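You operate a simulated robot arm through the tools that you are given. There is no shell and no other tool. Be economical: measure what you need, move in short steps, check, and stop when the job is done.

You run a simulated robot arm. Do the job below in one go: nothing can be reset, and whatever is moved stays where it is left.

## Task
Run the mill for the turns on the mill card.
Fine: hood shut, key bar in its socket, isolator on, START once; isolator off when it has stopped.

Only the result counts: the job must be done as asked and must still hold three seconds after the hand-in. Knocking over, shifting, dropping, spilling or breaking anything else fails it.

## Robot
A 6-joint arm with a two-finger parallel gripper, fixed in place. Base frame: the origin is at the foot of the arm, x ahead of it, y to its left, z up. Units: m, degrees, N and s.
With the tool pointing down near the work surface it reaches from about 0.36 to 0.82 m from the base axis. Its first joint turns from -166.0 to 166.0 degrees. Payload 3.91 kg.
Tool frame: the origin (TCP) lies between the finger pads and is the grasp point; the fingertips stand 0.03 m ahead of it; z points along the fingers, y is the line along which they close. The gripper opens to 0.11 m. The fingers are 0.02 m wide and 0.01 m thick; the gripper's body (0.048 by 0.112 m) begins 0.055 m behind the TCP.
Orientation is told as [roll, pitch, yaw] about the base's x, y, z axes, in that order, counted from this pose: with the fingers straight down and closing along the base's y, the tool's x points along the base's -x, its y along +y and its z along -z.

## Interface
- The arm moves only by the tool nudge_tool. Its argument "plan" is a list of rows, each a list of 3 entries, a list of its own where there are three numbers: the turn, a rotation vector about the tool's x, y, z in degrees, then the shift along the tool's x, y, z in m, then the gripper command, from -1 (shut) to 1 (fully open), values between in proportion. In form: [[[ax, ay, az], [dx, dy, dz], gripper], ...]. A call has 1 to 10 rows; each row is the pose to reach, as a shift and turn from the pose commanded when the call began, along the tool's axes at that moment. A row lasts 0.2 s, in which the tool goes at most 0.05 m and 8.6 degrees; a call with a longer step from one row to the next is refused whole, and so is a gripper value outside its range. A pose out of reach is approached as far as the arm can. The call stops where the force on the tool passes 40 N (or 10 N more than at its start, if that is more) or the arm is blocked; 0.2 s more then pass. Each finger travels about 0.045 m/s and halts on what it meets, pressing with about 29 N; the grip force reading is that of the motor and also rises with nothing between the fingers. The clock runs only during rows and for 0.2 s after the last one: add rows that repeat a pose to give the fingers time. The reply holds the time, the measured pose of the TCP, the force on the tool along the base axes, the opening and the grip force, in the units named above and with some noise.
- Cameras (640 x 400 px; columns grow to the right, rows downward): "scene" is fixed at [0.0508, 0.6504, 1.5696]; the picture's right is [-0.47, -0.88, 0.00], its down [-0.66, 0.35, -0.67] and it looks along [0.59, -0.31, -0.75] (base axes); focal length 214 px, centre (320, 200). "wrist" rides on the gripper at [0.077, 0.007, -0.115] in the tool frame; the picture's right is [-0.09, 1.00, 0.00], its down [-0.80, -0.07, -0.59] and it looks along [-0.59, -0.05, 0.80] (tool axes); focal length 270 px, centre (320, 200).
- get_image(camera): a new picture of that camera. The clock stands still meanwhile.
- lift_body(by): slides the trunk up (or, below 0, down) by that many m; the arm rides with it, the base frame stays. It gives what a move gives, with no picture.
- measure_at(camera, pixels): there is no depth. For up to 12 entries [column, row, z] of the newest picture of that camera ("zoom" is the newest enlarged one), the place [x, y] in the base frame at which the ray of that pixel passes the height z, good to about 0.002 m. The clock stands still meanwhile.
- inspect(camera, box): a new picture of the part [left, top, right, bottom] of that camera's present view, enlarged. The clock stands still meanwhile.
- finish_job(): hands the job in; it is judged then, once.

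Keep the steps short. Do not move on a guess: measure, check each grasp and each placing, and mend mistakes. In all there are 80 turns and 38 pictures (those below and enlarged ones count). Leave the gripper open and the arm clear of the work at the hand-in unless told otherwise, and finish with a single line.

The tools are called after "Call:" by a JSON object that holds its "name" and its "arguments". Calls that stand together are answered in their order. nudge_tool: Moves the arm, as the interface text tells. Its arguments: {"type":"object","properties":{"plan":{"type":"array","items":{"type":"array"}}},"required":["plan"]} The other tools are called the same way: lift_body (by) slides the trunk up or down; get_image (camera) takes a picture; measure_at (camera, pixels) gives the place at which the rays of pixels pass given heights; inspect (camera, box) takes an enlarged picture of a part of a camera's view; finish_job () hands the job in.

At the start:

```text
time_s: 0.0
position: [0.3106, 0.2949, 1.4084]
tool_rot: [-0.1, -0.1, 0.1]
ft_force: [0.7, -0.6, 0.3]
finger_gap: 0.1101
gripper_force: 0.0
trunk travel left (down, up): [-0.575, 0.035]
```

scene: 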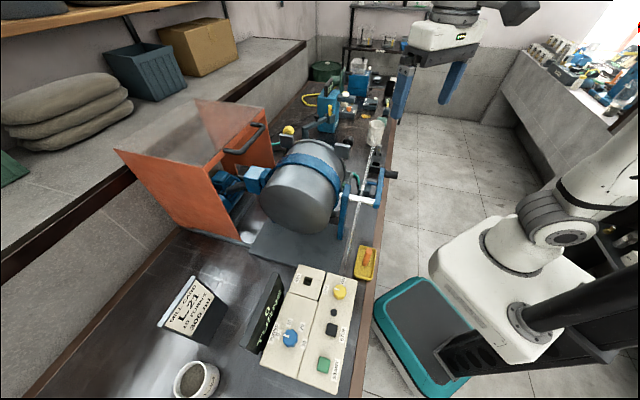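
wrist: 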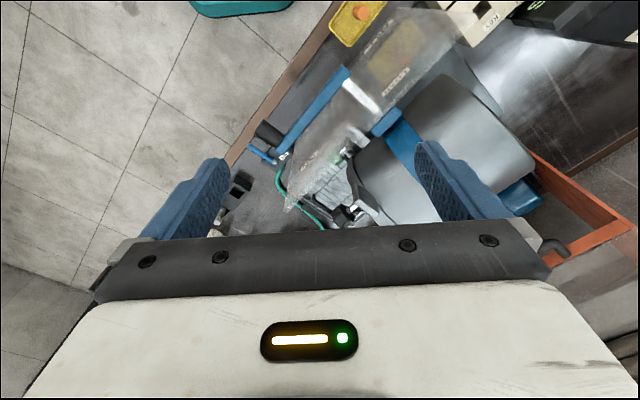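

I see a ball mill with an orange hood, a control panel at about (310,330), a mill card at (190,305) and a turns display at (262,315). I'll enlarge these first.

Call:
{"name": "inspect", "arguments": {"camera": "scene", "box": [150, 260, 390, 400]}}

Call:
{"name": "inspect", "arguments": {"camera": "scene", "box": [110, 90, 410, 280]}}

```text
2.67 times, centred on (270, 330) of scene
```

zoom: 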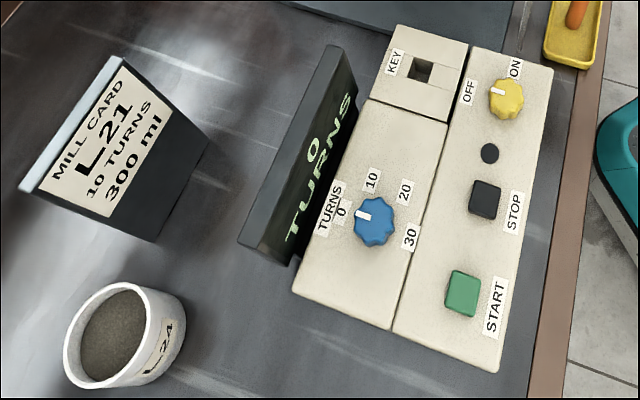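

```text
2.11 times, centred on (260, 185) of scene
```

zoom: 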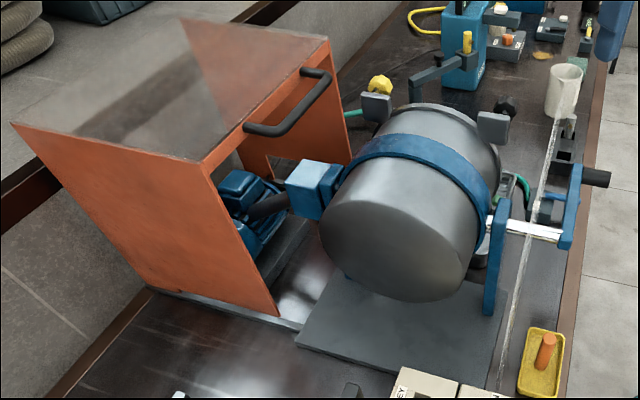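

The card reads L-21, 10 TURNS; the dial is at 0, the isolator is at OFF and the display shows 0. Next I'll measure the key features in base coordinates.

Call:
{"name": "get_image", "arguments": {"camera": "scene"}}

Call:
{"name": "measure_at", "arguments": {"camera": "scene", "pixels": [[366, 262, 0.91], [308, 282, 0.96], [340, 291, 0.97], [290, 338, 0.97], [323, 364, 0.96], [330, 330, 0.96], [255, 137, 1.15], [205, 172, 1.15], [241, 240, 0.904], [116, 150, 1.15], [300, 165, 1.1], [377, 190, 1.0]]}}

Call:
{"name": "inspect", "arguments": {"camera": "scene", "box": [320, 130, 400, 290]}}

Call:
{"name": "inspect", "arguments": {"camera": "scene", "box": [270, 50, 410, 160]}}

```text
33 pictures are left
```

scene: 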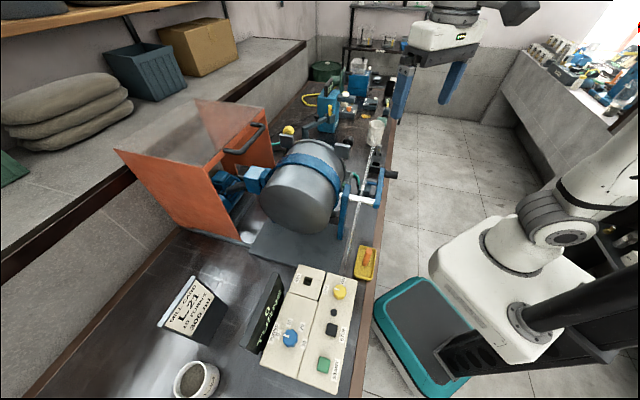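

```text
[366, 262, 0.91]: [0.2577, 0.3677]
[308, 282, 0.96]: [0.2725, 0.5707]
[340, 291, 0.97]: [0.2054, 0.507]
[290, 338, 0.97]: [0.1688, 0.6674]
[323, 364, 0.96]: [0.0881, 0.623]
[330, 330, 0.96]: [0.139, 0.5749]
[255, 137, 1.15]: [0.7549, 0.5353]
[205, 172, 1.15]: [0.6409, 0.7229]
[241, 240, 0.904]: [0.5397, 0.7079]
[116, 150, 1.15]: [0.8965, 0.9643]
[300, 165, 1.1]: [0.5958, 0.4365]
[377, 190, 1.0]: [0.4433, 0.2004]
```

```text
2.50 times, centred on (360, 210) of scene
```

zoom: 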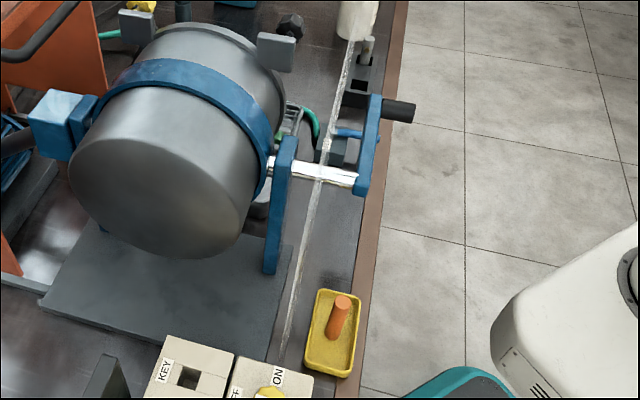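

```text
3.64 times, centred on (340, 105) of scene
```

zoom: 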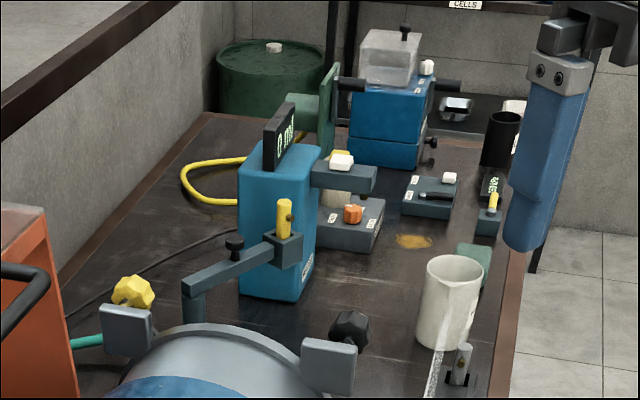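

The bench features lie along a 45° diagonal. There's an orange bar in the yellow tray at (366,262) and a square KEY socket at (308,282). I'll yaw the tool +45° so the wrist camera looks straight across the bench at the mill.

Call:
{"name": "nudge_tool", "arguments": {"plan": [[[0, 0, -7.5], [0, 0, 0], 1], [[0, 0, -15], [0, 0, 0], 1], [[0, 0, -22.5], [0, 0, 0], 1], [[0, 0, -30], [0, 0, 0], 1], [[0, 0, -37.5], [0, 0, 0], 1], [[0, 0, -45], [0, 0, 0], 1]]}}

Call:
{"name": "get_image", "arguments": {"camera": "wrist"}}

```text
time_s: 1.4
position: [0.3116, 0.296, 1.4089]
tool_rot: [0.0, 0.0, 45.3]
ft_force: [-0.5, -0.8, 0.1]
finger_gap: 0.1102
gripper_force: 0.0
trunk travel left (down, up): [-0.575, 0.035]
```

```text
30 pictures are left
```

wrist: 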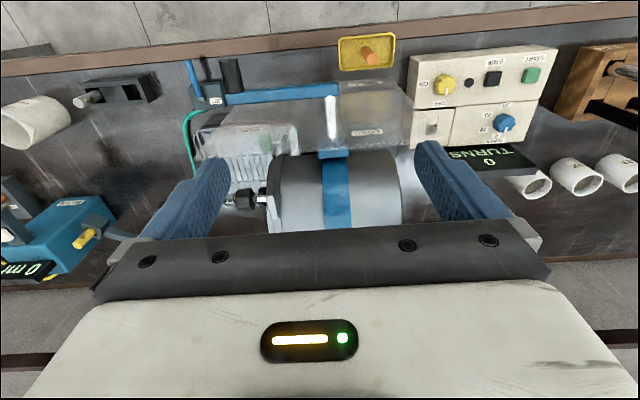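

There's a clear guard with labels at the front and a slotted block at (110,90). I'll zoom on both.

Call:
{"name": "inspect", "arguments": {"camera": "wrist", "box": [180, 20, 440, 220]}}

Call:
{"name": "inspect", "arguments": {"camera": "wrist", "box": [50, 40, 250, 150]}}

```text
2.00 times, centred on (310, 120) of wrist
```

zoom: 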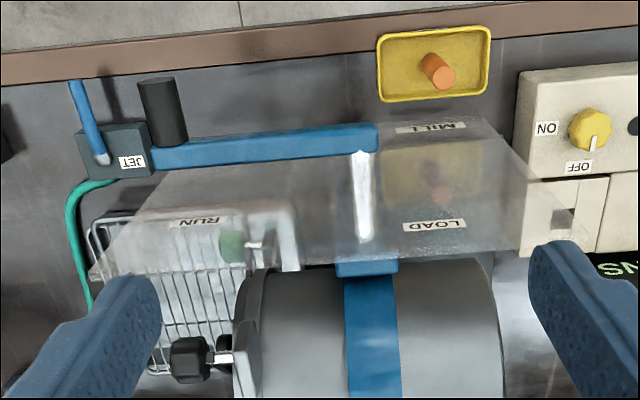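

```text
3.20 times, centred on (150, 95) of wrist
```

zoom: 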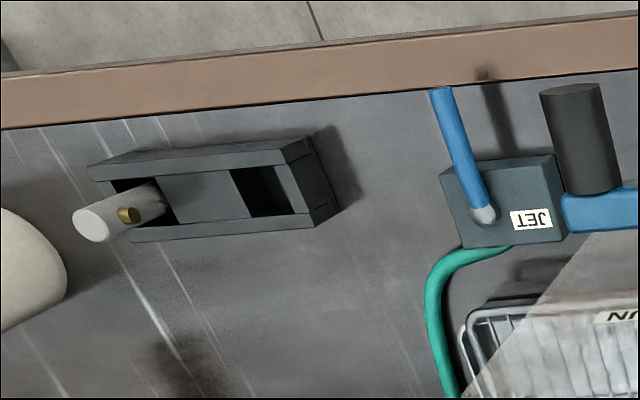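

The clear plate stands vertically at the front with the labels MILL, LOAD and RUN. I'll measure where those labels sit, then tilt the camera up to see the hood's mouth and handle.

Call:
{"name": "measure_at", "arguments": {"camera": "wrist", "pixels": [[367, 132, 1.0], [367, 132, 1.15], [251, 131, 1.0], [251, 131, 1.15], [365, 84, 1.0], [332, 140, 1.0], [332, 140, 1.1], [230, 72, 1.0], [230, 72, 1.1], [370, 54, 0.92]]}}

Call:
{"name": "nudge_tool", "arguments": {"plan": [[[0, -8, 0], [0, 0, 0], 1], [[0, -16, 0], [0, 0, 0], 1], [[0, -24, 0], [0, 0, 0], 1], [[0, -32, 0], [0, 0, 0], 1], [[0, -40, 0], [0, 0, 0], 1]]}}

Call:
{"name": "get_image", "arguments": {"camera": "wrist"}}

```text
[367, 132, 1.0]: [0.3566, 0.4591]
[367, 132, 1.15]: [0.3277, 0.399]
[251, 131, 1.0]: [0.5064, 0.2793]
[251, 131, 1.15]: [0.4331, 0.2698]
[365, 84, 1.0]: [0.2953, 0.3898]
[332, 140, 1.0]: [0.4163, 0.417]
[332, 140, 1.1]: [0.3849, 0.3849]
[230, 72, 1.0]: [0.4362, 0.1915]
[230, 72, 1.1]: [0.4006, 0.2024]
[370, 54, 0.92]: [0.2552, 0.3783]
```

```text
time_s: 2.6
position: [0.3105, 0.2942, 1.4091]
tool_rot: [-0.1, -40.1, 45.1]
ft_force: [0.0, -0.4, -0.4]
finger_gap: 0.1102
gripper_force: 0.1
trunk travel left (down, up): [-0.575, 0.035]
```

```text
27 pictures are left
```

wrist: 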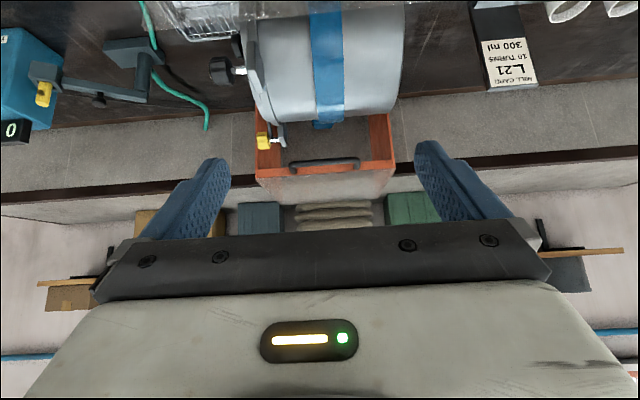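

The hood is behind the drum with its handle at (325,163). I'll zoom there.

Call:
{"name": "inspect", "arguments": {"camera": "wrist", "box": [200, 0, 420, 210]}}

Call:
{"name": "inspect", "arguments": {"camera": "scene", "box": [230, 110, 390, 210]}}

```text
1.90 times, centred on (310, 105) of wrist
```

zoom: 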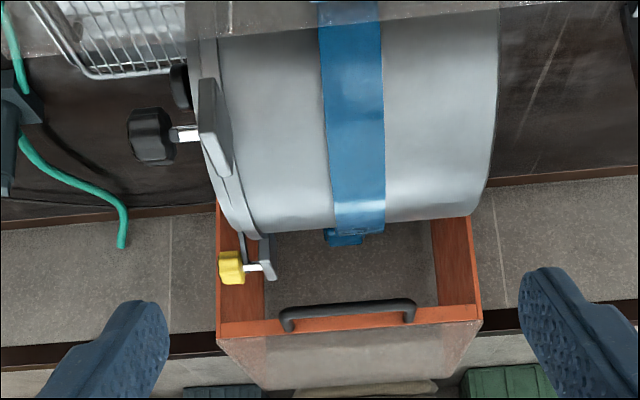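

```text
4.00 times, centred on (310, 160) of scene
```

zoom: 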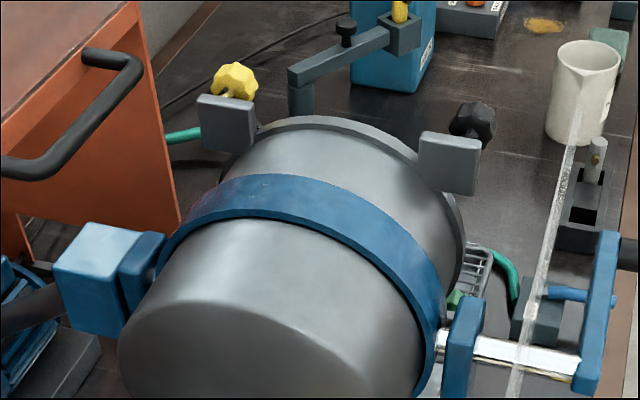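

I'll measure the hood's top corners, handle and drum extents at candidate heights.

Call:
{"name": "get_image", "arguments": {"camera": "wrist"}}

Call:
{"name": "measure_at", "arguments": {"camera": "wrist", "pixels": [[256.5, 177, 1.22], [394, 169, 1.22], [293, 165, 1.18], [357, 161, 1.18], [325, 162, 1.18], [325, 162, 1.2], [245, 60, 1.05], [404, 60, 1.05], [265, 141, 1.15], [215, 71, 1.05], [256.5, 177, 1.25], [394, 169, 1.25]]}}

Call:
{"name": "measure_at", "arguments": {"camera": "scene", "pixels": [[262, 126, 1.18], [234, 154, 1.18], [262, 126, 1.2], [234, 154, 1.2], [289, 131, 1.15], [289, 131, 1.2], [348, 146, 1.1], [348, 146, 1.15]]}}

```text
24 pictures are left
```

wrist: 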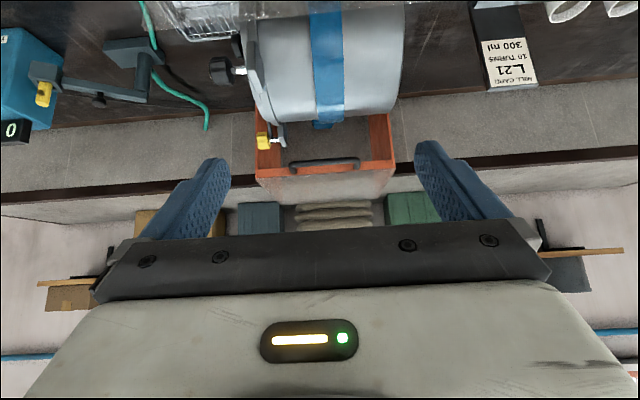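

```text
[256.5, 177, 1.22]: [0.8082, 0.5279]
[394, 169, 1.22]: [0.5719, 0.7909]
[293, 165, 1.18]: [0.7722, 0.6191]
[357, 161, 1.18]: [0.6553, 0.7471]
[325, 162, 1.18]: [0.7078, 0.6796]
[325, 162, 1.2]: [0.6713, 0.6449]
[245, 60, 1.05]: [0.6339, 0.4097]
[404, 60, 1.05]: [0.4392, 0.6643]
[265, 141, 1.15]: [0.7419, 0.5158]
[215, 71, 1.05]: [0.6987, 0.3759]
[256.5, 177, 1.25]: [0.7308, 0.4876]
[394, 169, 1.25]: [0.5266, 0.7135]
```

```text
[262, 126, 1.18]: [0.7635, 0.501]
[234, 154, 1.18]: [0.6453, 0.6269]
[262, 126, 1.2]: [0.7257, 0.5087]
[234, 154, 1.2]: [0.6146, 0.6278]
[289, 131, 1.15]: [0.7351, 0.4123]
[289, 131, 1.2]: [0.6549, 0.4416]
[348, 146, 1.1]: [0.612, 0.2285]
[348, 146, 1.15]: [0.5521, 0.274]
```

Triangulating puts the hood top at z≈1.25, the hood front at about .87 m across the bench, and the handle at z≈1.23. Before pulling the hood I need the drum tilt and crank position, so I'll back off and lower for a frontal view.

Call:
{"name": "nudge_tool", "arguments": {"plan": [[[0, 0, 0], [0.046, 0, 0.0135], 1], [[0, 0, 0], [0.092, 0, 0.027], 1], [[0, 0, 0], [0.1385, 0, 0.0405], 1], [[0, 0, 0], [0.1385, 0, 0.0405], 1]]}}

Call:
{"name": "get_image", "arguments": {"camera": "wrist"}}

```text
time_s: 3.6
position: [0.2531, 0.2426, 1.2875]
tool_rot: [0.1, -40.1, 45.2]
ft_force: [-0.6, 0.4, -0.4]
finger_gap: 0.11
gripper_force: 0.1
trunk travel left (down, up): [-0.575, 0.035]
```

```text
23 pictures are left
```

wrist: 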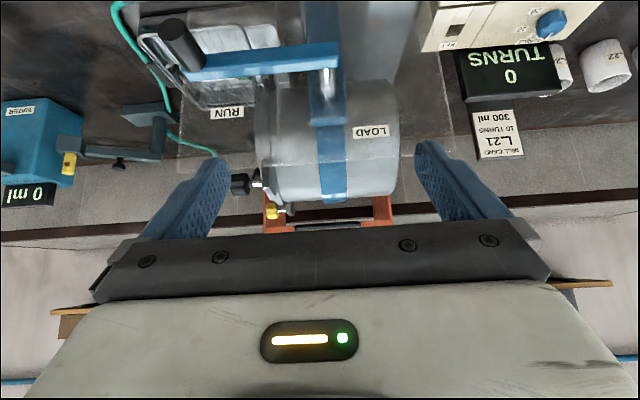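

The crank points level towards the RUN side. I'll measure the shaft, the labels and the drum at trial heights.

Call:
{"name": "measure_at", "arguments": {"camera": "wrist", "pixels": [[325, 60, 1.0], [325, 60, 1.1], [190, 62, 1.1], [226, 112, 1.1], [226, 112, 1.15], [370, 131, 1.1], [370, 131, 1.15], [240, 183, 1.19], [270, 212, 1.22], [330, 198, 1.22], [262, 150, 1.1], [400, 150, 1.1]]}}

```text
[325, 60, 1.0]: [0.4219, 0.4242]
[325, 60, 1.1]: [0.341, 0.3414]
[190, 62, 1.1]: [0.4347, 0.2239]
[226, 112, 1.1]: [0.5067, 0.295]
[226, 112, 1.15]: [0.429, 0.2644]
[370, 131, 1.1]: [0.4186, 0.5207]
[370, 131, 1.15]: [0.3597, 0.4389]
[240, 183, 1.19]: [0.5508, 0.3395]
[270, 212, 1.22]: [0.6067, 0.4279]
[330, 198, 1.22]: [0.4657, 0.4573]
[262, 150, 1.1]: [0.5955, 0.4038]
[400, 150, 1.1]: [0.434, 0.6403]
```

The crank is at RUN, with the shaft at z≈1.12. I'll take an enlarged look at the hood top and handle to fix their heights against the drum's.

Call:
{"name": "inspect", "arguments": {"camera": "wrist", "box": [220, 160, 420, 245]}}

Call:
{"name": "measure_at", "arguments": {"camera": "wrist", "pixels": [[330, 226, 1.22], [330, 226, 1.23], [330, 226, 1.24], [264, 231, 1.24], [264, 231, 1.25], [394, 228, 1.24], [330, 195, 1.2], [330, 203, 1.22]]}}

```text
3.20 times, centred on (320, 202) of wrist
```

zoom: 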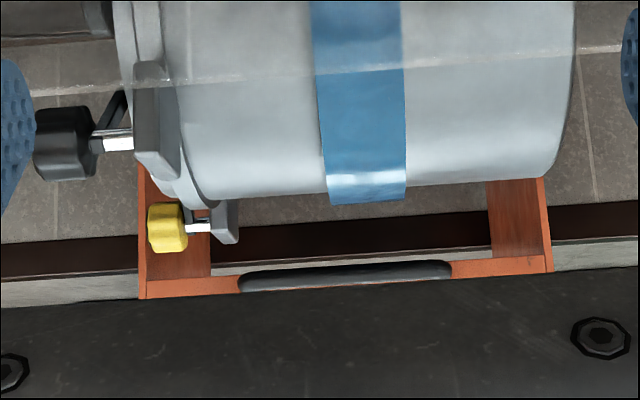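

```text
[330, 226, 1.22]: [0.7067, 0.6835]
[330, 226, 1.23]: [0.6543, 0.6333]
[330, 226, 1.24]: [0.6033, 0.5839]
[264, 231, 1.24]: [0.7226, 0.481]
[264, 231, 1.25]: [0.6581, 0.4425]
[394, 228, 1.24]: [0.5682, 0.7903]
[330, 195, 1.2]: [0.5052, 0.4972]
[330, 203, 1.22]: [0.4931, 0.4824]
```

Both cameras agree that the handle bar is at about (0.60, 0.58, 1.24), and the drum top is at z≈1.215. I'll go back up, straighten the tool, and then yaw so the fingers close across the bar.

Call:
{"name": "nudge_tool", "arguments": {"plan": [[[0, 8, 0], [-0.0277, 0, -0.0081], 1], [[0, 16, 0], [-0.0554, 0, -0.0162], 1], [[0, 24, 0], [-0.0831, 0, -0.0243], 1], [[0, 32, 0], [-0.1108, 0, -0.0324], 1], [[0, 40, 0], [-0.1385, 0, -0.0405], 1]]}}

Call:
{"name": "nudge_tool", "arguments": {"plan": [[[0, 0, 8.5], [-0.03, 0, 0], 0.5], [[0, 0, 17], [-0.06, 0, 0], 0], [[0, 0, 25.5], [-0.09, 0, 0], 0], [[0, 0, 34], [-0.12, 0, 0], -0.4], [[0, 0, 42.5], [-0.15, 0.01, 0], -0.4], [[0, 0, 51], [-0.18, 0.02, 0], -0.4], [[0, 0, 59.5], [-0.21, 0.03, 0], -0.4], [[0, 0, 68], [-0.24, 0.042, 0], -0.4], [[0, 0, 76.5], [-0.27, 0.042, 0], -0.4], [[0, 0, 85], [-0.3, 0.042, 0], -0.4]]}}

```text
time_s: 4.8
position: [0.3127, 0.2973, 1.4091]
tool_rot: [0.0, 0.0, 45.1]
ft_force: [0.4, 0.5, -0.3]
finger_gap: 0.1103
gripper_force: 0.2
trunk travel left (down, up): [-0.575, 0.035]
```

```text
time_s: 7.0
position: [0.4512, 0.4887, 1.3781]
tool_rot: [0.2, 0.0, -37.2]
ft_force: [-0.1, 0.0, 0.6]
finger_gap: 0.0331
gripper_force: 0.1
out of reach, approached as far as the arm can: row 8, 9, 10
trunk travel left (down, up): [-0.575, 0.035]
```

With the tool vertical, the arm only reaches 0.665 m at this height, so I'll raise the trunk and lean the tool about 30° forward. First the trunk, then a null row to see what pose is commanded.

Call:
{"name": "lift_body", "arguments": {"by": 0.034}}

Call:
{"name": "nudge_tool", "arguments": {"plan": [[[0, 0, 0], [0, 0, 0], -0.4]]}}

```text
time_s: 7.8
position: [0.4525, 0.4916, 1.4127]
tool_rot: [0.1, 0.0, -37.1]
ft_force: [0.7, 0.3, -0.5]
finger_gap: 0.033
gripper_force: 0.0
trunk travel left (down, up): [-0.609, 0.001]
```

```text
time_s: 8.2
position: [0.4536, 0.4913, 1.4107]
tool_rot: [0.0, 0.1, -37.1]
ft_force: [0.7, 0.6, -0.3]
finger_gap: 0.0332
gripper_force: 0.1
trunk travel left (down, up): [-0.609, 0.001]
```

The commanded pose follows the actual one. I'll finish the yaw, then tilt 30° while moving to a staging pose 7 cm short of the bar.

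Call:
{"name": "nudge_tool", "arguments": {"plan": [[[0, 0, 7.9], [0, -0.01, 0.01], -0.4], [[0, 0, 7.9], [0, -0.01, 0.01], -0.4]]}}

Call:
{"name": "nudge_tool", "arguments": {"plan": [[[-6, 0, 0], [0.002, 0.01, 0.02], -0.4], [[-12, 0, 0], [0.004, 0.04, 0.04], -0.4], [[-18, 0, 0], [0.006, 0.07, 0.06], -0.4], [[-24, 0, 0], [0.008, 0.1, 0.075], -0.4], [[-30, 0, 0], [0.008, 0.13, 0.08], -0.4], [[-30, 0, 0], [0.008, 0.13, 0.08], -0.4]]}}

Call:
{"name": "inspect", "arguments": {"camera": "scene", "box": [200, 90, 320, 165]}}

```text
time_s: 8.8
position: [0.447, 0.4843, 1.4018]
tool_rot: [0.0, 0.0, -45.1]
ft_force: [-0.1, -0.5, -0.9]
finger_gap: 0.033
gripper_force: 0.1
trunk travel left (down, up): [-0.609, 0.001]
```

```text
time_s: 10.2
position: [0.5314, 0.5802, 1.3212]
tool_rot: [30.1, 0.0, -44.9]
ft_force: [-0.5, -0.1, -0.4]
finger_gap: 0.0329
gripper_force: 0.1
trunk travel left (down, up): [-0.609, 0.001]
```

```text
5.33 times, centred on (260, 128) of scene
```

zoom: 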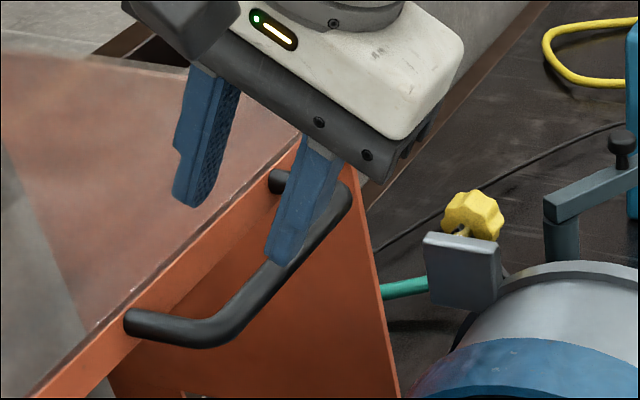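

The fingers are above the bar with plenty of gap behind it. I'll measure the bar line again from this enlarged view: (220,330), (283,270) and (340,205).

Call:
{"name": "measure_at", "arguments": {"camera": "zoom", "pixels": [[220, 332, 1.24], [283, 272, 1.24], [340, 205, 1.24], [220, 332, 1.22], [340, 205, 1.22], [135, 322, 1.24], [272, 180, 1.24]]}}

```text
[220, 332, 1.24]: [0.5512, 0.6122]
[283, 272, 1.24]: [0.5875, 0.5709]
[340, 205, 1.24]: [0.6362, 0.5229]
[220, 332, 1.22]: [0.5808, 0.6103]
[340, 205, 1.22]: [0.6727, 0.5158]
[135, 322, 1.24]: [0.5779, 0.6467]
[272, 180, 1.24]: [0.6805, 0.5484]
```

The bar is at v≈0.818 and z≈1.243, with a gap of about 4 cm to the hood face. I'll shift 12 mm sideways to centre on it, descend along the fingers, and check before closing.

Call:
{"name": "nudge_tool", "arguments": {"plan": [[[0, 0, 0], [-0.008, -0.012, 0], -0.3], [[0, 0, 0], [-0.008, -0.012, 0.03], -0.3], [[0, 0, 0], [-0.008, -0.012, 0.062], -0.3], [[0, 0, 0], [-0.008, -0.012, 0.062], -0.3]]}}

Call:
{"name": "inspect", "arguments": {"camera": "scene", "box": [200, 90, 320, 165]}}

```text
time_s: 11.2
position: [0.553, 0.5885, 1.2617]
tool_rot: [30.1, 0.0, -45.0]
ft_force: [-0.3, -0.2, 0.3]
finger_gap: 0.0385
gripper_force: 0.1
trunk travel left (down, up): [-0.609, 0.001]
```

```text
5.33 times, centred on (260, 128) of scene
```

zoom: 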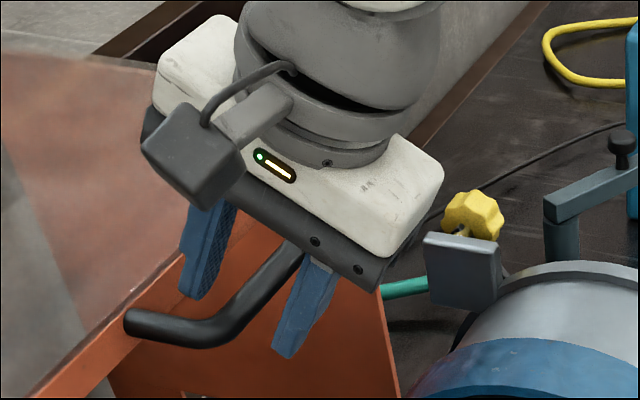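

The bar lies between the fingers. I'll close and check the opening.

Call:
{"name": "nudge_tool", "arguments": {"plan": [[[0, 0, 0], [0, 0, 0], -0.7], [[0, 0, 0], [0, 0, 0], -1], [[0, 0, 0], [0, 0, 0], -1], [[0, 0, 0], [0, 0, 0], -1]]}}

Call:
{"name": "inspect", "arguments": {"camera": "scene", "box": [200, 90, 320, 165]}}

```text
time_s: 12.2
position: [0.5538, 0.5889, 1.2636]
tool_rot: [30.2, 0.0, -45.0]
ft_force: [1.7, 1.7, 3.9]
finger_gap: 0.0135
gripper_force: 44.9
trunk travel left (down, up): [-0.609, 0.001]
```

```text
5.33 times, centred on (260, 128) of scene
```

zoom: 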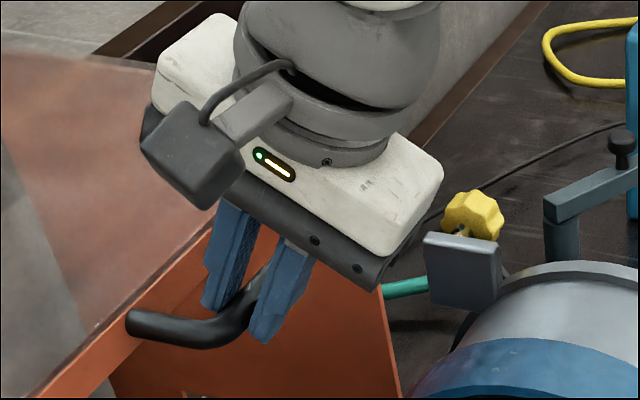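

The bar is gripped (opening 13.5 mm). I'll pull 4 cm straight towards the front as a test.

Call:
{"name": "nudge_tool", "arguments": {"plan": [[[0, 0, 0], [0, -0.0087, -0.005], -1], [[0, 0, 0], [0, -0.0173, -0.01], -1], [[0, 0, 0], [0, -0.026, -0.015], -1], [[0, 0, 0], [0, -0.0346, -0.02], -1], [[0, 0, 0], [0, -0.0346, -0.02], -1]]}}

Call:
{"name": "get_image", "arguments": {"camera": "scene"}}

```text
time_s: 13.4
position: [0.5262, 0.5621, 1.2622]
tool_rot: [30.0, 0.0, -44.9]
ft_force: [-1.3, -1.1, 2.2]
finger_gap: 0.0138
gripper_force: 44.8
trunk travel left (down, up): [-0.609, 0.001]
```

```text
18 pictures are left
```

scene: 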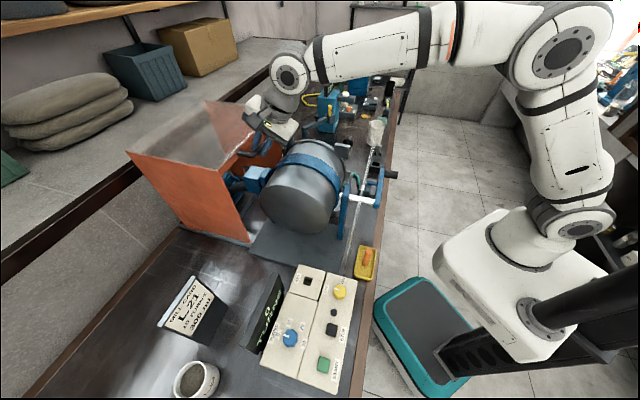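

The hood slides freely with almost no force. I'll keep pulling and turn the tool back to vertical about the bar, so the fingertips stay above the drum and plate.

Call:
{"name": "nudge_tool", "arguments": {"plan": [[[6, 0, 0], [0, -0.0156, -0.01], -1], [[12, 0, 0], [0, -0.0306, -0.0198], -1], [[18, 0, 0], [0, -0.0457, -0.0292], -1], [[24, 0, 0], [0, -0.0609, -0.0384], -1], [[30, 0, 0], [0, -0.0761, -0.0473], -1], [[30, 0, 0], [0, -0.0761, -0.0473], -1]]}}

Call:
{"name": "inspect", "arguments": {"camera": "scene", "box": [110, 80, 400, 270]}}

```text
time_s: 14.8
position: [0.4637, 0.4983, 1.2648]
tool_rot: [0.0, 0.0, -45.0]
ft_force: [1.8, 0.2, -1.2]
finger_gap: 0.0138
gripper_force: 45.1
trunk travel left (down, up): [-0.609, 0.001]
```

```text
2.11 times, centred on (255, 175) of scene
```

zoom: 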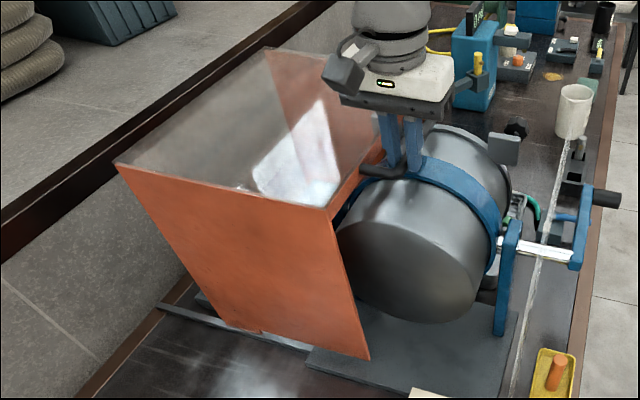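

The hood is halfway and the fingers clear the drum. I'll pull another 14 cm.

Call:
{"name": "nudge_tool", "arguments": {"plan": [[[0, 0, 0], [0, -0.02, 0], -1], [[0, 0, 0], [0, -0.04, 0], -1], [[0, 0, 0], [0, -0.06, 0], -1], [[0, 0, 0], [0, -0.08, 0], -1], [[0, 0, 0], [0, -0.1, 0], -1], [[0, 0, 0], [0, -0.12, 0], -1], [[0, 0, 0], [0, -0.14, 0], -1], [[0, 0, 0], [0, -0.14, 0], -1]]}}

Call:
{"name": "inspect", "arguments": {"camera": "scene", "box": [150, 100, 400, 270]}}

```text
time_s: 16.6
position: [0.3629, 0.3996, 1.2647]
tool_rot: [0.0, 0.1, -45.0]
ft_force: [-0.2, -3.7, 2.9]
finger_gap: 0.0135
gripper_force: 44.5
trunk travel left (down, up): [-0.609, 0.001]
```

```text
2.35 times, centred on (275, 185) of scene
```

zoom: 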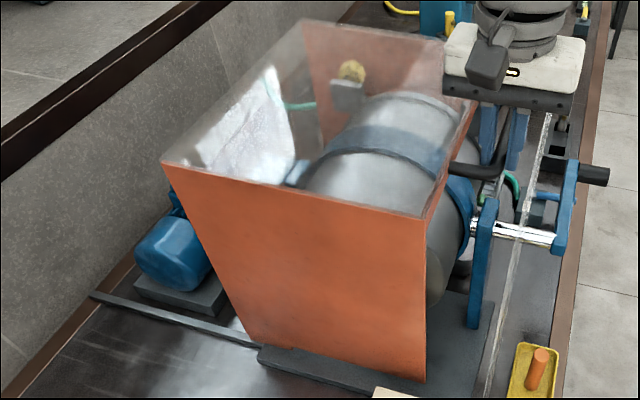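

There are about 9 cm left to the plate. I'll pull in 1 cm steps until it stops.

Call:
{"name": "nudge_tool", "arguments": {"plan": [[[0, 0, 0], [0, -0.01, 0], -1], [[0, 0, 0], [0, -0.02, 0], -1], [[0, 0, 0], [0, -0.03, 0], -1], [[0, 0, 0], [0, -0.04, 0], -1], [[0, 0, 0], [0, -0.05, 0], -1], [[0, 0, 0], [0, -0.06, 0], -1], [[0, 0, 0], [0, -0.07, 0], -1], [[0, 0, 0], [0, -0.08, 0], -1], [[0, 0, 0], [0, -0.09, 0], -1], [[0, 0, 0], [0, -0.1, 0], -1]]}}

Call:
{"name": "inspect", "arguments": {"camera": "scene", "box": [200, 120, 400, 280]}}

```text
time_s: 18.1
position: [0.3252, 0.3608, 1.2643]
tool_rot: [1.2, 0.0, -45.0]
ft_force: [10.9, 14.8, -7.1]
finger_gap: 0.0136
gripper_force: 45.0
trunk travel left (down, up): [-0.609, 0.001]
stopped in row 7: the force on the tool passed its limit (the readings are from after the stop); the commanded pose is now the measured one
```

```text
2.50 times, centred on (300, 200) of scene
```

zoom: 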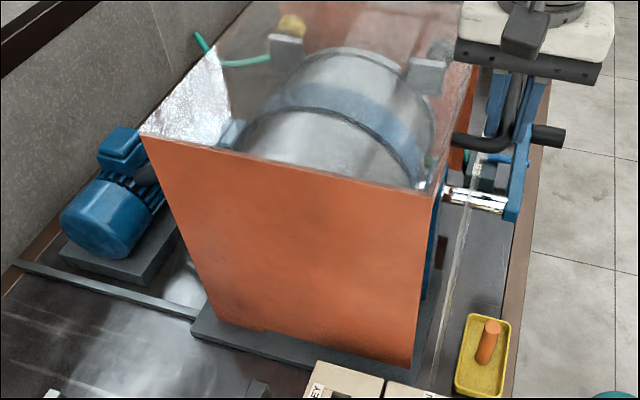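

It stopped firmly with the bar at v≈0.485. I need to know whether that's the end stop or the fingers touching the plate, so I'll release and lift straight up to look.

Call:
{"name": "nudge_tool", "arguments": {"plan": [[[0, 0, 0], [0, 0, 0], -0.7], [[0, 0, 0], [0, 0, 0], -0.4], [[0, 0, 0], [0, 0, 0], -0.4], [[0, 0, 0], [0, 0, -0.04], -0.4], [[0, 0, 0], [0, 0, -0.08], -0.4], [[0, 0, 0], [0, 0, -0.12], -0.4]]}}

Call:
{"name": "inspect", "arguments": {"camera": "scene", "box": [280, 130, 400, 280]}}

Call:
{"name": "get_image", "arguments": {"camera": "wrist"}}

```text
time_s: 19.5
position: [0.3199, 0.3551, 1.3896]
tool_rot: [1.0, 0.0, -45.0]
ft_force: [-0.6, -0.2, 0.8]
finger_gap: 0.0331
gripper_force: 0.0
trunk travel left (down, up): [-0.609, 0.001]
```

```text
2.67 times, centred on (340, 205) of scene
```

zoom: 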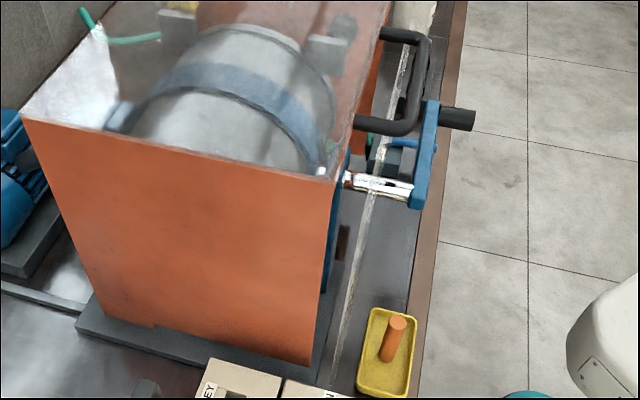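

```text
13 pictures are left
```

wrist: 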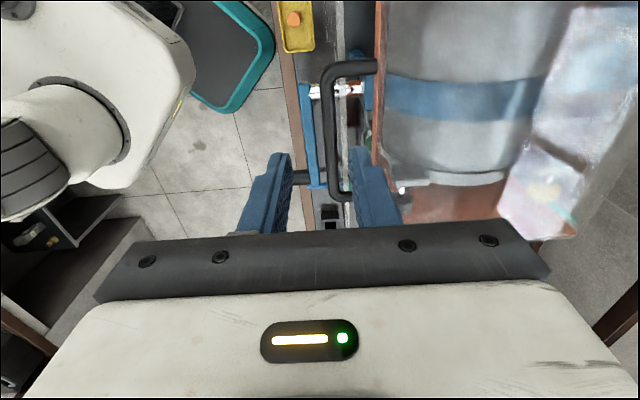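

The hood front sits close to the plate now. I'll measure the plate edge, hood front and bar from this near-overhead view, where the result barely depends on height.

Call:
{"name": "measure_at", "arguments": {"camera": "wrist", "pixels": [[343, 110, 1.22], [343, 110, 1.24], [379, 80, 1.25], [379, 80, 1.2], [331, 110, 1.243], [378, 130, 1.25], [345, 85, 1.22], [307, 130, 1.12]]}}

Call:
{"name": "inspect", "arguments": {"camera": "wrist", "box": [270, 30, 430, 190]}}

```text
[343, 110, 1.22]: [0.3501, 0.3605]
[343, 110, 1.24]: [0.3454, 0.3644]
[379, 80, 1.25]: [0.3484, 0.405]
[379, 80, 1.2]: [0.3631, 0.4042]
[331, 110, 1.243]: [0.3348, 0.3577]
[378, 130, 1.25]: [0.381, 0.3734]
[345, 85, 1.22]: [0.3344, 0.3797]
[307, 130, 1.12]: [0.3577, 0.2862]
```

```text
2.50 times, centred on (350, 110) of wrist
```

zoom: 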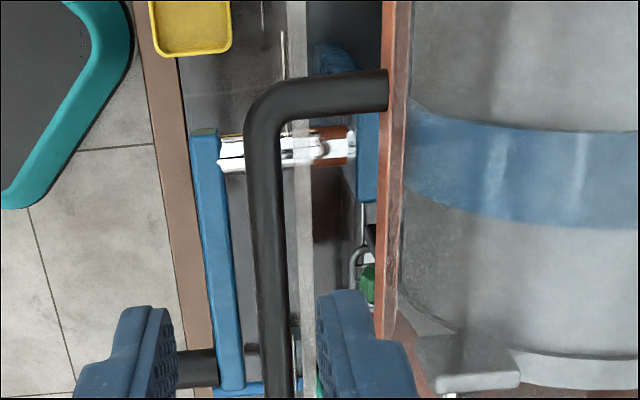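

The hood face is at v≈0.533 and the plate at 0.503, so there's a 3 cm gap. The fingers had already passed over the plate, so the stop may be a real one. I'll look closely at the hood's lower front corner and rail.

Call:
{"name": "inspect", "arguments": {"camera": "scene", "box": [300, 190, 380, 280]}}

```text
4.44 times, centred on (340, 235) of scene
```

zoom: 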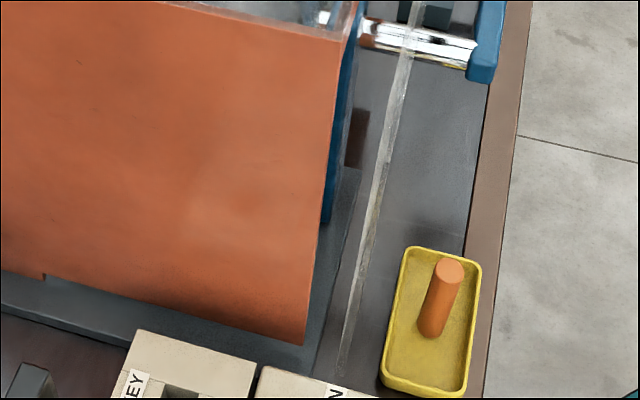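

I'll regrasp slightly higher (tips at z≈1.240, well clear of the plate) and pull again. If it stops at the same place, it's the true stop.

Call:
{"name": "nudge_tool", "arguments": {"plan": [[[1, 0, 0], [0, 0.0115, 0.04], -0.4], [[1, 0, 0], [0, 0.0115, 0.08], -0.4], [[1, 0, 0], [0, 0.0115, 0.117], -0.4], [[1, 0, 0], [0, 0.0115, 0.119], -0.4], [[1, 0, 0], [0, 0.0115, 0.119], -1], [[1, 0, 0], [0, 0.0115, 0.119], -1], [[1, 0, 0], [0, 0.0115, 0.119], -1]]}}

Call:
{"name": "nudge_tool", "arguments": {"plan": [[[0, 0, 0], [0, -0.004, 0], -1], [[0, 0, 0], [0, -0.008, 0], -1], [[0, 0, 0], [0, -0.012, 0], -1], [[0, 0, 0], [0, -0.016, 0], -1], [[0, 0, 0], [0, -0.02, 0], -1], [[0, 0, 0], [0, -0.024, 0], -1], [[0, 0, 0], [0, -0.028, 0], -1]]}}

```text
time_s: 21.1
position: [0.3297, 0.3644, 1.2696]
tool_rot: [0.1, 0.0, -45.1]
ft_force: [-1.8, -1.5, 0.1]
finger_gap: 0.0136
gripper_force: 44.8
trunk travel left (down, up): [-0.609, 0.001]
```

```text
time_s: 22.1
position: [0.3251, 0.3602, 1.2694]
tool_rot: [1.0, 0.2, -45.0]
ft_force: [11.3, 15.0, -6.9]
finger_gap: 0.0134
gripper_force: 45.1
trunk travel left (down, up): [-0.609, 0.001]
stopped in row 4: the force on the tool passed its limit (the readings are from after the stop); the commanded pose is now the measured one
```

It stops at the same place, so the hood is shut. I'll release, lift, and yaw back to 45°, then move to the tray side for a look at the key bar.

Call:
{"name": "nudge_tool", "arguments": {"plan": [[[0, 0, 0], [0, 0.003, 0], -0.6], [[0, 0, 0], [0, 0.003, 0], -0.3], [[0, 0, 0], [0, 0.003, 0], -0.3], [[0, 0, 0], [0, 0.003, -0.04], -0.3], [[0, 0, 0], [0, 0.003, -0.08], -0.3], [[0, 0, 0], [0, 0.003, -0.11], -0.3]]}}

Call:
{"name": "nudge_tool", "arguments": {"plan": [[[0, 0, -8.5], [0.005, -0.01, 0], -0.3], [[0, 0, -17], [0.01, -0.02, 0], 0], [[0, 0, -25.5], [0.02, -0.03, 0], 0], [[0, 0, -34], [0.03, -0.04, 0], 0], [[0, 0, -42.5], [0.04, -0.05, 0], 0], [[0, 0, -51], [0.05, -0.05, 0], 0], [[0, 0, -59.5], [0.05, -0.05, 0], 0], [[0, 0, -68], [0.05, -0.05, 0], 0], [[0, 0, -76.5], [0.05, -0.05, 0], 0], [[0, 0, -85], [0.05, -0.05, 0], 0]]}}

Call:
{"name": "inspect", "arguments": {"camera": "wrist", "box": [240, 0, 560, 170]}}

```text
time_s: 23.5
position: [0.3237, 0.3585, 1.3834]
tool_rot: [1.0, 0.1, -45.0]
ft_force: [0.0, -1.0, 0.4]
finger_gap: 0.0385
gripper_force: 0.0
trunk travel left (down, up): [-0.609, 0.001]
```

```text
time_s: 25.7
position: [0.2523, 0.3595, 1.3807]
tool_rot: [0.2, -0.8, 40.2]
ft_force: [-0.8, -0.3, 0.7]
finger_gap: 0.0548
gripper_force: 0.1
trunk travel left (down, up): [-0.609, 0.001]
```

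```text
2.00 times, centred on (400, 85) of wrist
```

zoom: 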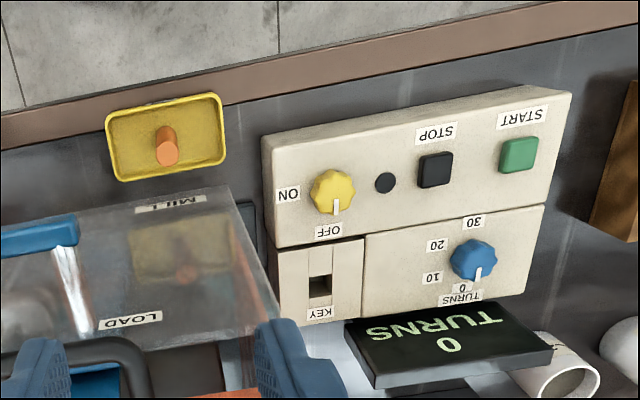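

This is a clear view. I'll measure the key bar, socket, isolator, dial and START at plausible heights from both cameras.

Call:
{"name": "measure_at", "arguments": {"camera": "zoom", "pixels": [[160, 132, 0.91], [167, 153, 0.96], [167, 153, 0.98], [320, 287, 0.95], [320, 287, 0.97], [333, 190, 0.97], [333, 190, 0.99], [474, 259, 0.97], [474, 259, 0.99], [519, 155, 0.96], [385, 183, 0.95], [519, 155, 0.98]]}}

Call:
{"name": "measure_at", "arguments": {"camera": "scene", "pixels": [[365.2, 265, 0.91], [368.8, 251, 0.96], [368.8, 251, 0.98], [308, 281, 0.95], [308, 281, 0.97], [339.6, 292, 0.97], [339.6, 292, 0.99], [290, 338, 0.97], [290, 338, 0.99], [324, 364, 0.96], [334, 312, 0.95], [324, 364, 0.98]]}}

```text
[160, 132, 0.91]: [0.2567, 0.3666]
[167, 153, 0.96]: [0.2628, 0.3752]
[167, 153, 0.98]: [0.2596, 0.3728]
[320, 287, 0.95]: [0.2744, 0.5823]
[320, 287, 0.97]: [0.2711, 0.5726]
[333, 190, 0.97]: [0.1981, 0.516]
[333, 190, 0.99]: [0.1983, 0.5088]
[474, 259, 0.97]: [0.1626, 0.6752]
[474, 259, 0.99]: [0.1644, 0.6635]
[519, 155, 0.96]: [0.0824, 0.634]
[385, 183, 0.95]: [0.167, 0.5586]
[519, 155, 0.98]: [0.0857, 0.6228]
```

```text
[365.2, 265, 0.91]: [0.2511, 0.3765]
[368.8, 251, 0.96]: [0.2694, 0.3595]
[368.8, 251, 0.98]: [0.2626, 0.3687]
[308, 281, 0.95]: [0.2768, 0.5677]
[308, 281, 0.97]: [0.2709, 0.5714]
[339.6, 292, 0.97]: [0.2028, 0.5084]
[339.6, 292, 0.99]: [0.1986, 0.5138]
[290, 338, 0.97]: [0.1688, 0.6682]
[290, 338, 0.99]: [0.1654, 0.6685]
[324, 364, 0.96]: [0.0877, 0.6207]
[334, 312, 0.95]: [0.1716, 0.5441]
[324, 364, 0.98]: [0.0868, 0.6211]
```

The key bar stands upright at (0.260, 0.371) with its top at z≈0.985; the socket mouth is at (0.271, 0.572), z≈0.97. I'll move above the bar, leaning the hand slightly back from the plate, with the fingers opening along the bench.

Call:
{"name": "nudge_tool", "arguments": {"plan": [[[0, -5.5, -2.4], [-0.007, 0.002, 0.02], 0], [[0, -11, -4.8], [-0.0133, 0.0038, 0.06], 0], [[0, -11, -4.8], [-0.0133, 0.0038, 0.105], 0], [[0, -11, -4.8], [-0.0133, 0.0038, 0.15], 0], [[0, -11, -4.8], [-0.0133, 0.0038, 0.195], 0], [[0, -11, -4.8], [-0.0133, 0.0038, 0.24], 0], [[0, -11, -4.8], [-0.0133, 0.0038, 0.285], 0], [[0, -11, -4.8], [-0.0133, 0.0038, 0.32], 0], [[0, -11, -4.8], [-0.0133, 0.0038, 0.32], 0]]}}

Call:
{"name": "inspect", "arguments": {"camera": "wrist", "box": [170, 60, 490, 260]}}

```text
time_s: 27.7
position: [0.2636, 0.3719, 1.0593]
tool_rot: [-0.3, -11.8, 44.9]
ft_force: [-0.2, -0.3, -0.5]
finger_gap: 0.055
gripper_force: 0.1
trunk travel left (down, up): [-0.609, 0.001]
```

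```text
2.00 times, centred on (330, 160) of wrist
```

zoom: 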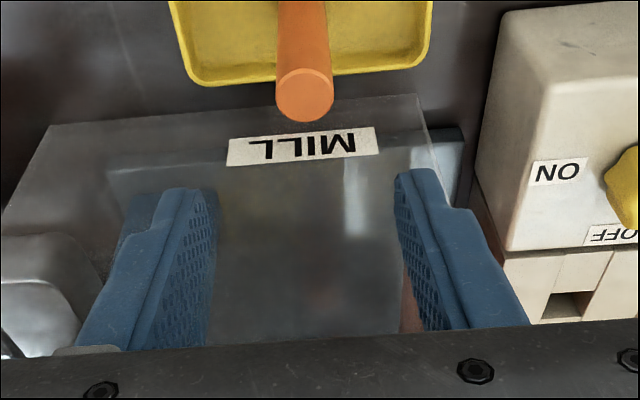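

The bar is centred between the fingers. I'll verify the bar's top position from this view.

Call:
{"name": "measure_at", "arguments": {"camera": "zoom", "pixels": [[304, 97, 0.985], [304, 97, 0.975], [304, 97, 0.995], [566, 306, 0.97], [302, 5, 0.93]]}}

```text
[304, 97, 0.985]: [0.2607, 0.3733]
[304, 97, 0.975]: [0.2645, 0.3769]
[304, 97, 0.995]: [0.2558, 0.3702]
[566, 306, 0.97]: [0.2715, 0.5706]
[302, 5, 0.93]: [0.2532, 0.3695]
```

Bar confirmed at (0.2605, 0.372). I'll descend to TCP z=0.98 and close on it.

Call:
{"name": "nudge_tool", "arguments": {"plan": [[[0, 0, 0], [0.0092, 0.0023, 0.038], 0], [[0, 0, 0], [0.0183, 0.0023, 0.0772], 0], [[0, 0, 0], [0.0183, 0.0023, 0.0772], -0.3], [[0, 0, 0], [0.0183, 0.0023, 0.0772], -0.6], [[0, 0, 0], [0.0183, 0.0023, 0.0772], -1], [[0, 0, 0], [0.0183, 0.0023, 0.0772], -1], [[0, 0, 0], [0.0183, 0.0023, 0.0772], -1]]}}

```text
time_s: 29.3
position: [0.2602, 0.3723, 0.9799]
tool_rot: [-0.4, -11.8, 44.9]
ft_force: [-0.1, 0.2, 0.0]
finger_gap: 0.0183
gripper_force: 28.9
trunk travel left (down, up): [-0.609, 0.001]
```

The bar is gripped (18 mm). I'll lift 12 cm, go left along the bench to clear the plate, and then across to above the socket.

Call:
{"name": "nudge_tool", "arguments": {"plan": [[[0, 0, 0], [-0.0082, 0, -0.0392], -1], [[0, 0, 0], [-0.0164, 0, -0.0783], -1], [[0, 0, 0], [-0.0245, 0, -0.1175], -1], [[0, 0, 0], [-0.0245, 0.044, -0.1175], -1], [[0, 0, 0], [-0.0245, 0.088, -0.1175], -1], [[0, 0, 0], [-0.0245, 0.132, -0.1175], -1], [[0, 0, 0], [-0.0635, 0.132, -0.1094], -1], [[0, 0, 0], [-0.1025, 0.132, -0.1012], -1], [[0, 0, 0], [-0.1415, 0.132, -0.0931], -1], [[0, 0, 0], [-0.1695, 0.132, -0.0872], -1]]}}

Call:
{"name": "inspect", "arguments": {"camera": "scene", "box": [240, 220, 380, 310]}}

```text
time_s: 31.5
position: [0.2716, 0.5701, 1.0999]
tool_rot: [-0.3, -11.8, 44.9]
ft_force: [0.0, -1.2, 0.1]
finger_gap: 0.0183
gripper_force: 28.5
trunk travel left (down, up): [-0.609, 0.001]
```

```text
4.44 times, centred on (310, 265) of scene
```

zoom: 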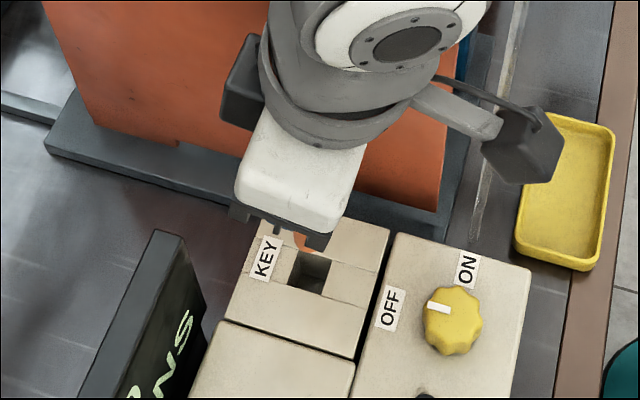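

The bar is above the socket. I'll measure the hole's centre (309,271) once more from this enlarged view before lowering.

Call:
{"name": "measure_at", "arguments": {"camera": "zoom", "pixels": [[309, 271, 0.965], [309, 271, 0.972], [298, 250, 0.968], [329, 260, 0.968], [322, 294, 0.968], [288, 283, 0.968]]}}

Call:
{"name": "inspect", "arguments": {"camera": "wrist", "box": [200, 60, 440, 220]}}

```text
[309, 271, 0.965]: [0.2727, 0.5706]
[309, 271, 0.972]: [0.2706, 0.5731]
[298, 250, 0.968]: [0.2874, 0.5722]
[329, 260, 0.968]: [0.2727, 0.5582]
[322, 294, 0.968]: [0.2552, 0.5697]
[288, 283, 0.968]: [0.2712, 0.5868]
```

```text
2.50 times, centred on (320, 140) of wrist
```

zoom: 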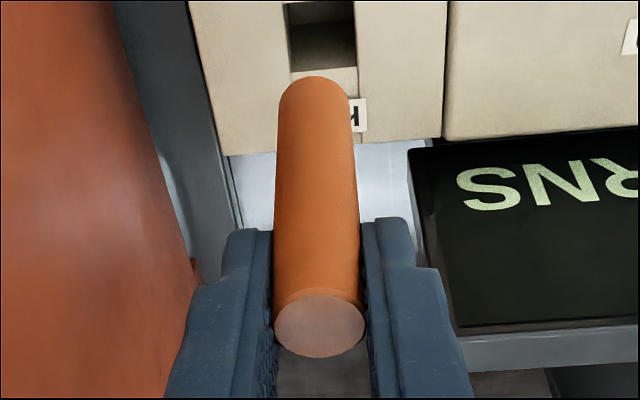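

The hole's centre is (0.272, 0.571), about 22 mm square, and the bar is aligned. I'll lower it in.

Call:
{"name": "nudge_tool", "arguments": {"plan": [[[0, 0, 0], [0.0083, 0, 0.0445], -1], [[0, 0, 0], [0.0103, 0, 0.0543], -1], [[0, 0, 0], [0.0124, 0, 0.064], -1], [[0, 0, 0], [0.0144, 0, 0.0738], -1], [[0, 0, 0], [0.0165, 0, 0.0836], -1], [[0, 0, 0], [0.0189, 0, 0.095], -1], [[0, 0, 0], [0.0189, 0, 0.095], -1]]}}

Call:
{"name": "inspect", "arguments": {"camera": "scene", "box": [240, 220, 380, 310]}}

```text
time_s: 33.1
position: [0.2724, 0.5728, 1.0035]
tool_rot: [-0.4, -11.8, 44.8]
ft_force: [-1.6, 1.2, 0.4]
finger_gap: 0.0182
gripper_force: 28.8
trunk travel left (down, up): [-0.609, 0.001]
```

```text
4.44 times, centred on (310, 265) of scene
```

zoom: 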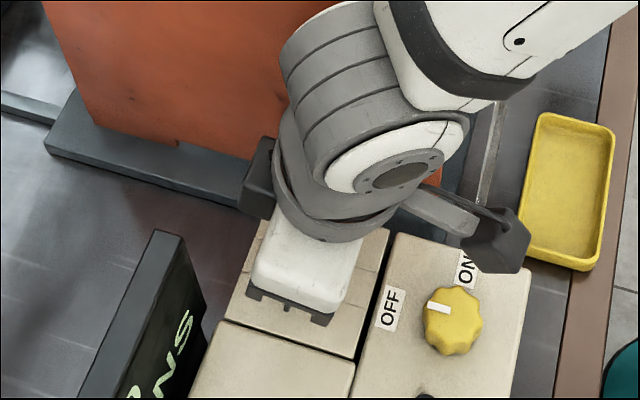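

It went in with no resistance. I'll release, rise straight up, and back off to view the panel.

Call:
{"name": "nudge_tool", "arguments": {"plan": [[[0, 0, 0], [0, 0, 0], -0.6], [[0, 0, 0], [0, 0, 0], -0.3], [[0, 0, 0], [0, 0, 0], -0.3], [[0, 0, 0], [-0.0082, 0, -0.0392], -0.3], [[0, 0, 0], [-0.0164, 0, -0.0783], -0.3], [[0, 0, 0], [-0.0245, 0.02, -0.1175], -0.3], [[0, 0, 0], [0.009, 0.04, -0.152], -0.3], [[0, 0, 0], [0.042, 0.06, -0.185], -0.3], [[0, 0, 0], [0.08, 0.08, -0.21], -0.3], [[0, 0, 0], [0.11, 0.08, -0.23], -0.3]]}}

Call:
{"name": "inspect", "arguments": {"camera": "wrist", "box": [160, 0, 520, 220]}}

```text
refused: row 7 steps farther than a row can; nothing moved
```

```text
1.78 times, centred on (340, 110) of wrist
```

zoom: 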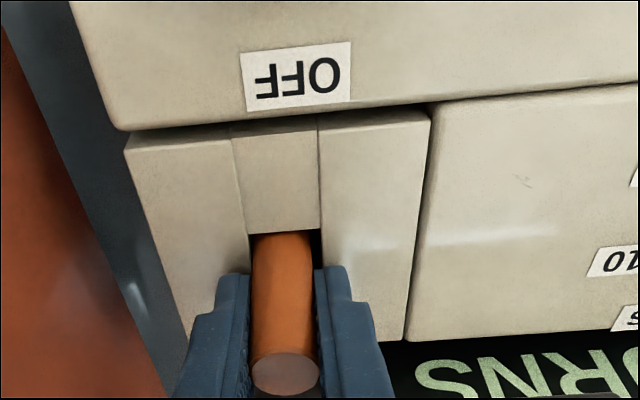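

The move was refused because one step was too long, but the picture shows the bar inside the hole. I'll release with shorter steps.

Call:
{"name": "nudge_tool", "arguments": {"plan": [[[0, 0, 0], [0, 0, 0], -0.6], [[0, 0, 0], [0, 0, 0], -0.35], [[0, 0, 0], [0, 0, 0], -0.35], [[0, 0, 0], [-0.0082, 0, -0.0392], -0.35], [[0, 0, 0], [-0.0164, 0, -0.0783], -0.35], [[0, 0, 0], [-0.0245, 0, -0.1175], -0.35], [[0, 0, 0], [0.003, 0.02, -0.145], -0.35], [[0, 0, 0], [0.032, 0.04, -0.17], -0.35], [[0, 0, 0], [0.062, 0.06, -0.19], -0.35], [[0, 0, 0], [0.1, 0.07, -0.2], -0.35]]}}

```text
time_s: 35.3
position: [0.1216, 0.5257, 1.1811]
tool_rot: [-0.4, -11.9, 44.9]
ft_force: [-0.2, -0.2, 0.1]
finger_gap: 0.0357
gripper_force: 0.0
trunk travel left (down, up): [-0.609, 0.001]
```

Released. Now one enlarged wrist view to check the key, dial and isolator.

Call:
{"name": "inspect", "arguments": {"camera": "wrist", "box": [140, 0, 540, 220]}}

```text
1.60 times, centred on (340, 110) of wrist
```

zoom: 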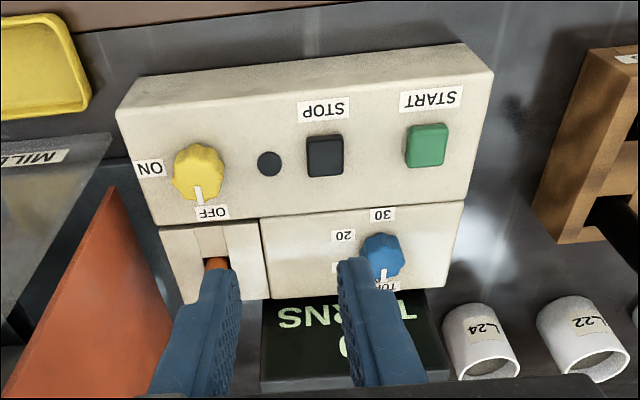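

The key sits in its socket. I'll measure the knobs, pointers, labels and START from here.

Call:
{"name": "measure_at", "arguments": {"camera": "zoom", "pixels": [[200, 168, 0.985], [200, 195, 0.985], [213, 213, 0.968], [150, 168, 0.968], [380, 252, 0.985], [383, 274, 0.985], [343, 236, 0.968], [383, 213, 0.968], [427, 141, 0.985], [427, 147, 0.975], [215, 262, 0.99], [269, 163, 0.968]]}}

```text
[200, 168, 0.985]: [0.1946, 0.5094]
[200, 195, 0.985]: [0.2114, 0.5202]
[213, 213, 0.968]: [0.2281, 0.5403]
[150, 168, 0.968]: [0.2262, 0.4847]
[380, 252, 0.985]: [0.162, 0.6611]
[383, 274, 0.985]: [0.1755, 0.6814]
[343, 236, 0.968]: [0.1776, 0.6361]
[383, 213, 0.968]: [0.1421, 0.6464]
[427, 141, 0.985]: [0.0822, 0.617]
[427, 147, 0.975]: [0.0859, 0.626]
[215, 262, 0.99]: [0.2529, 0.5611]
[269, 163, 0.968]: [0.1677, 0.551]
```

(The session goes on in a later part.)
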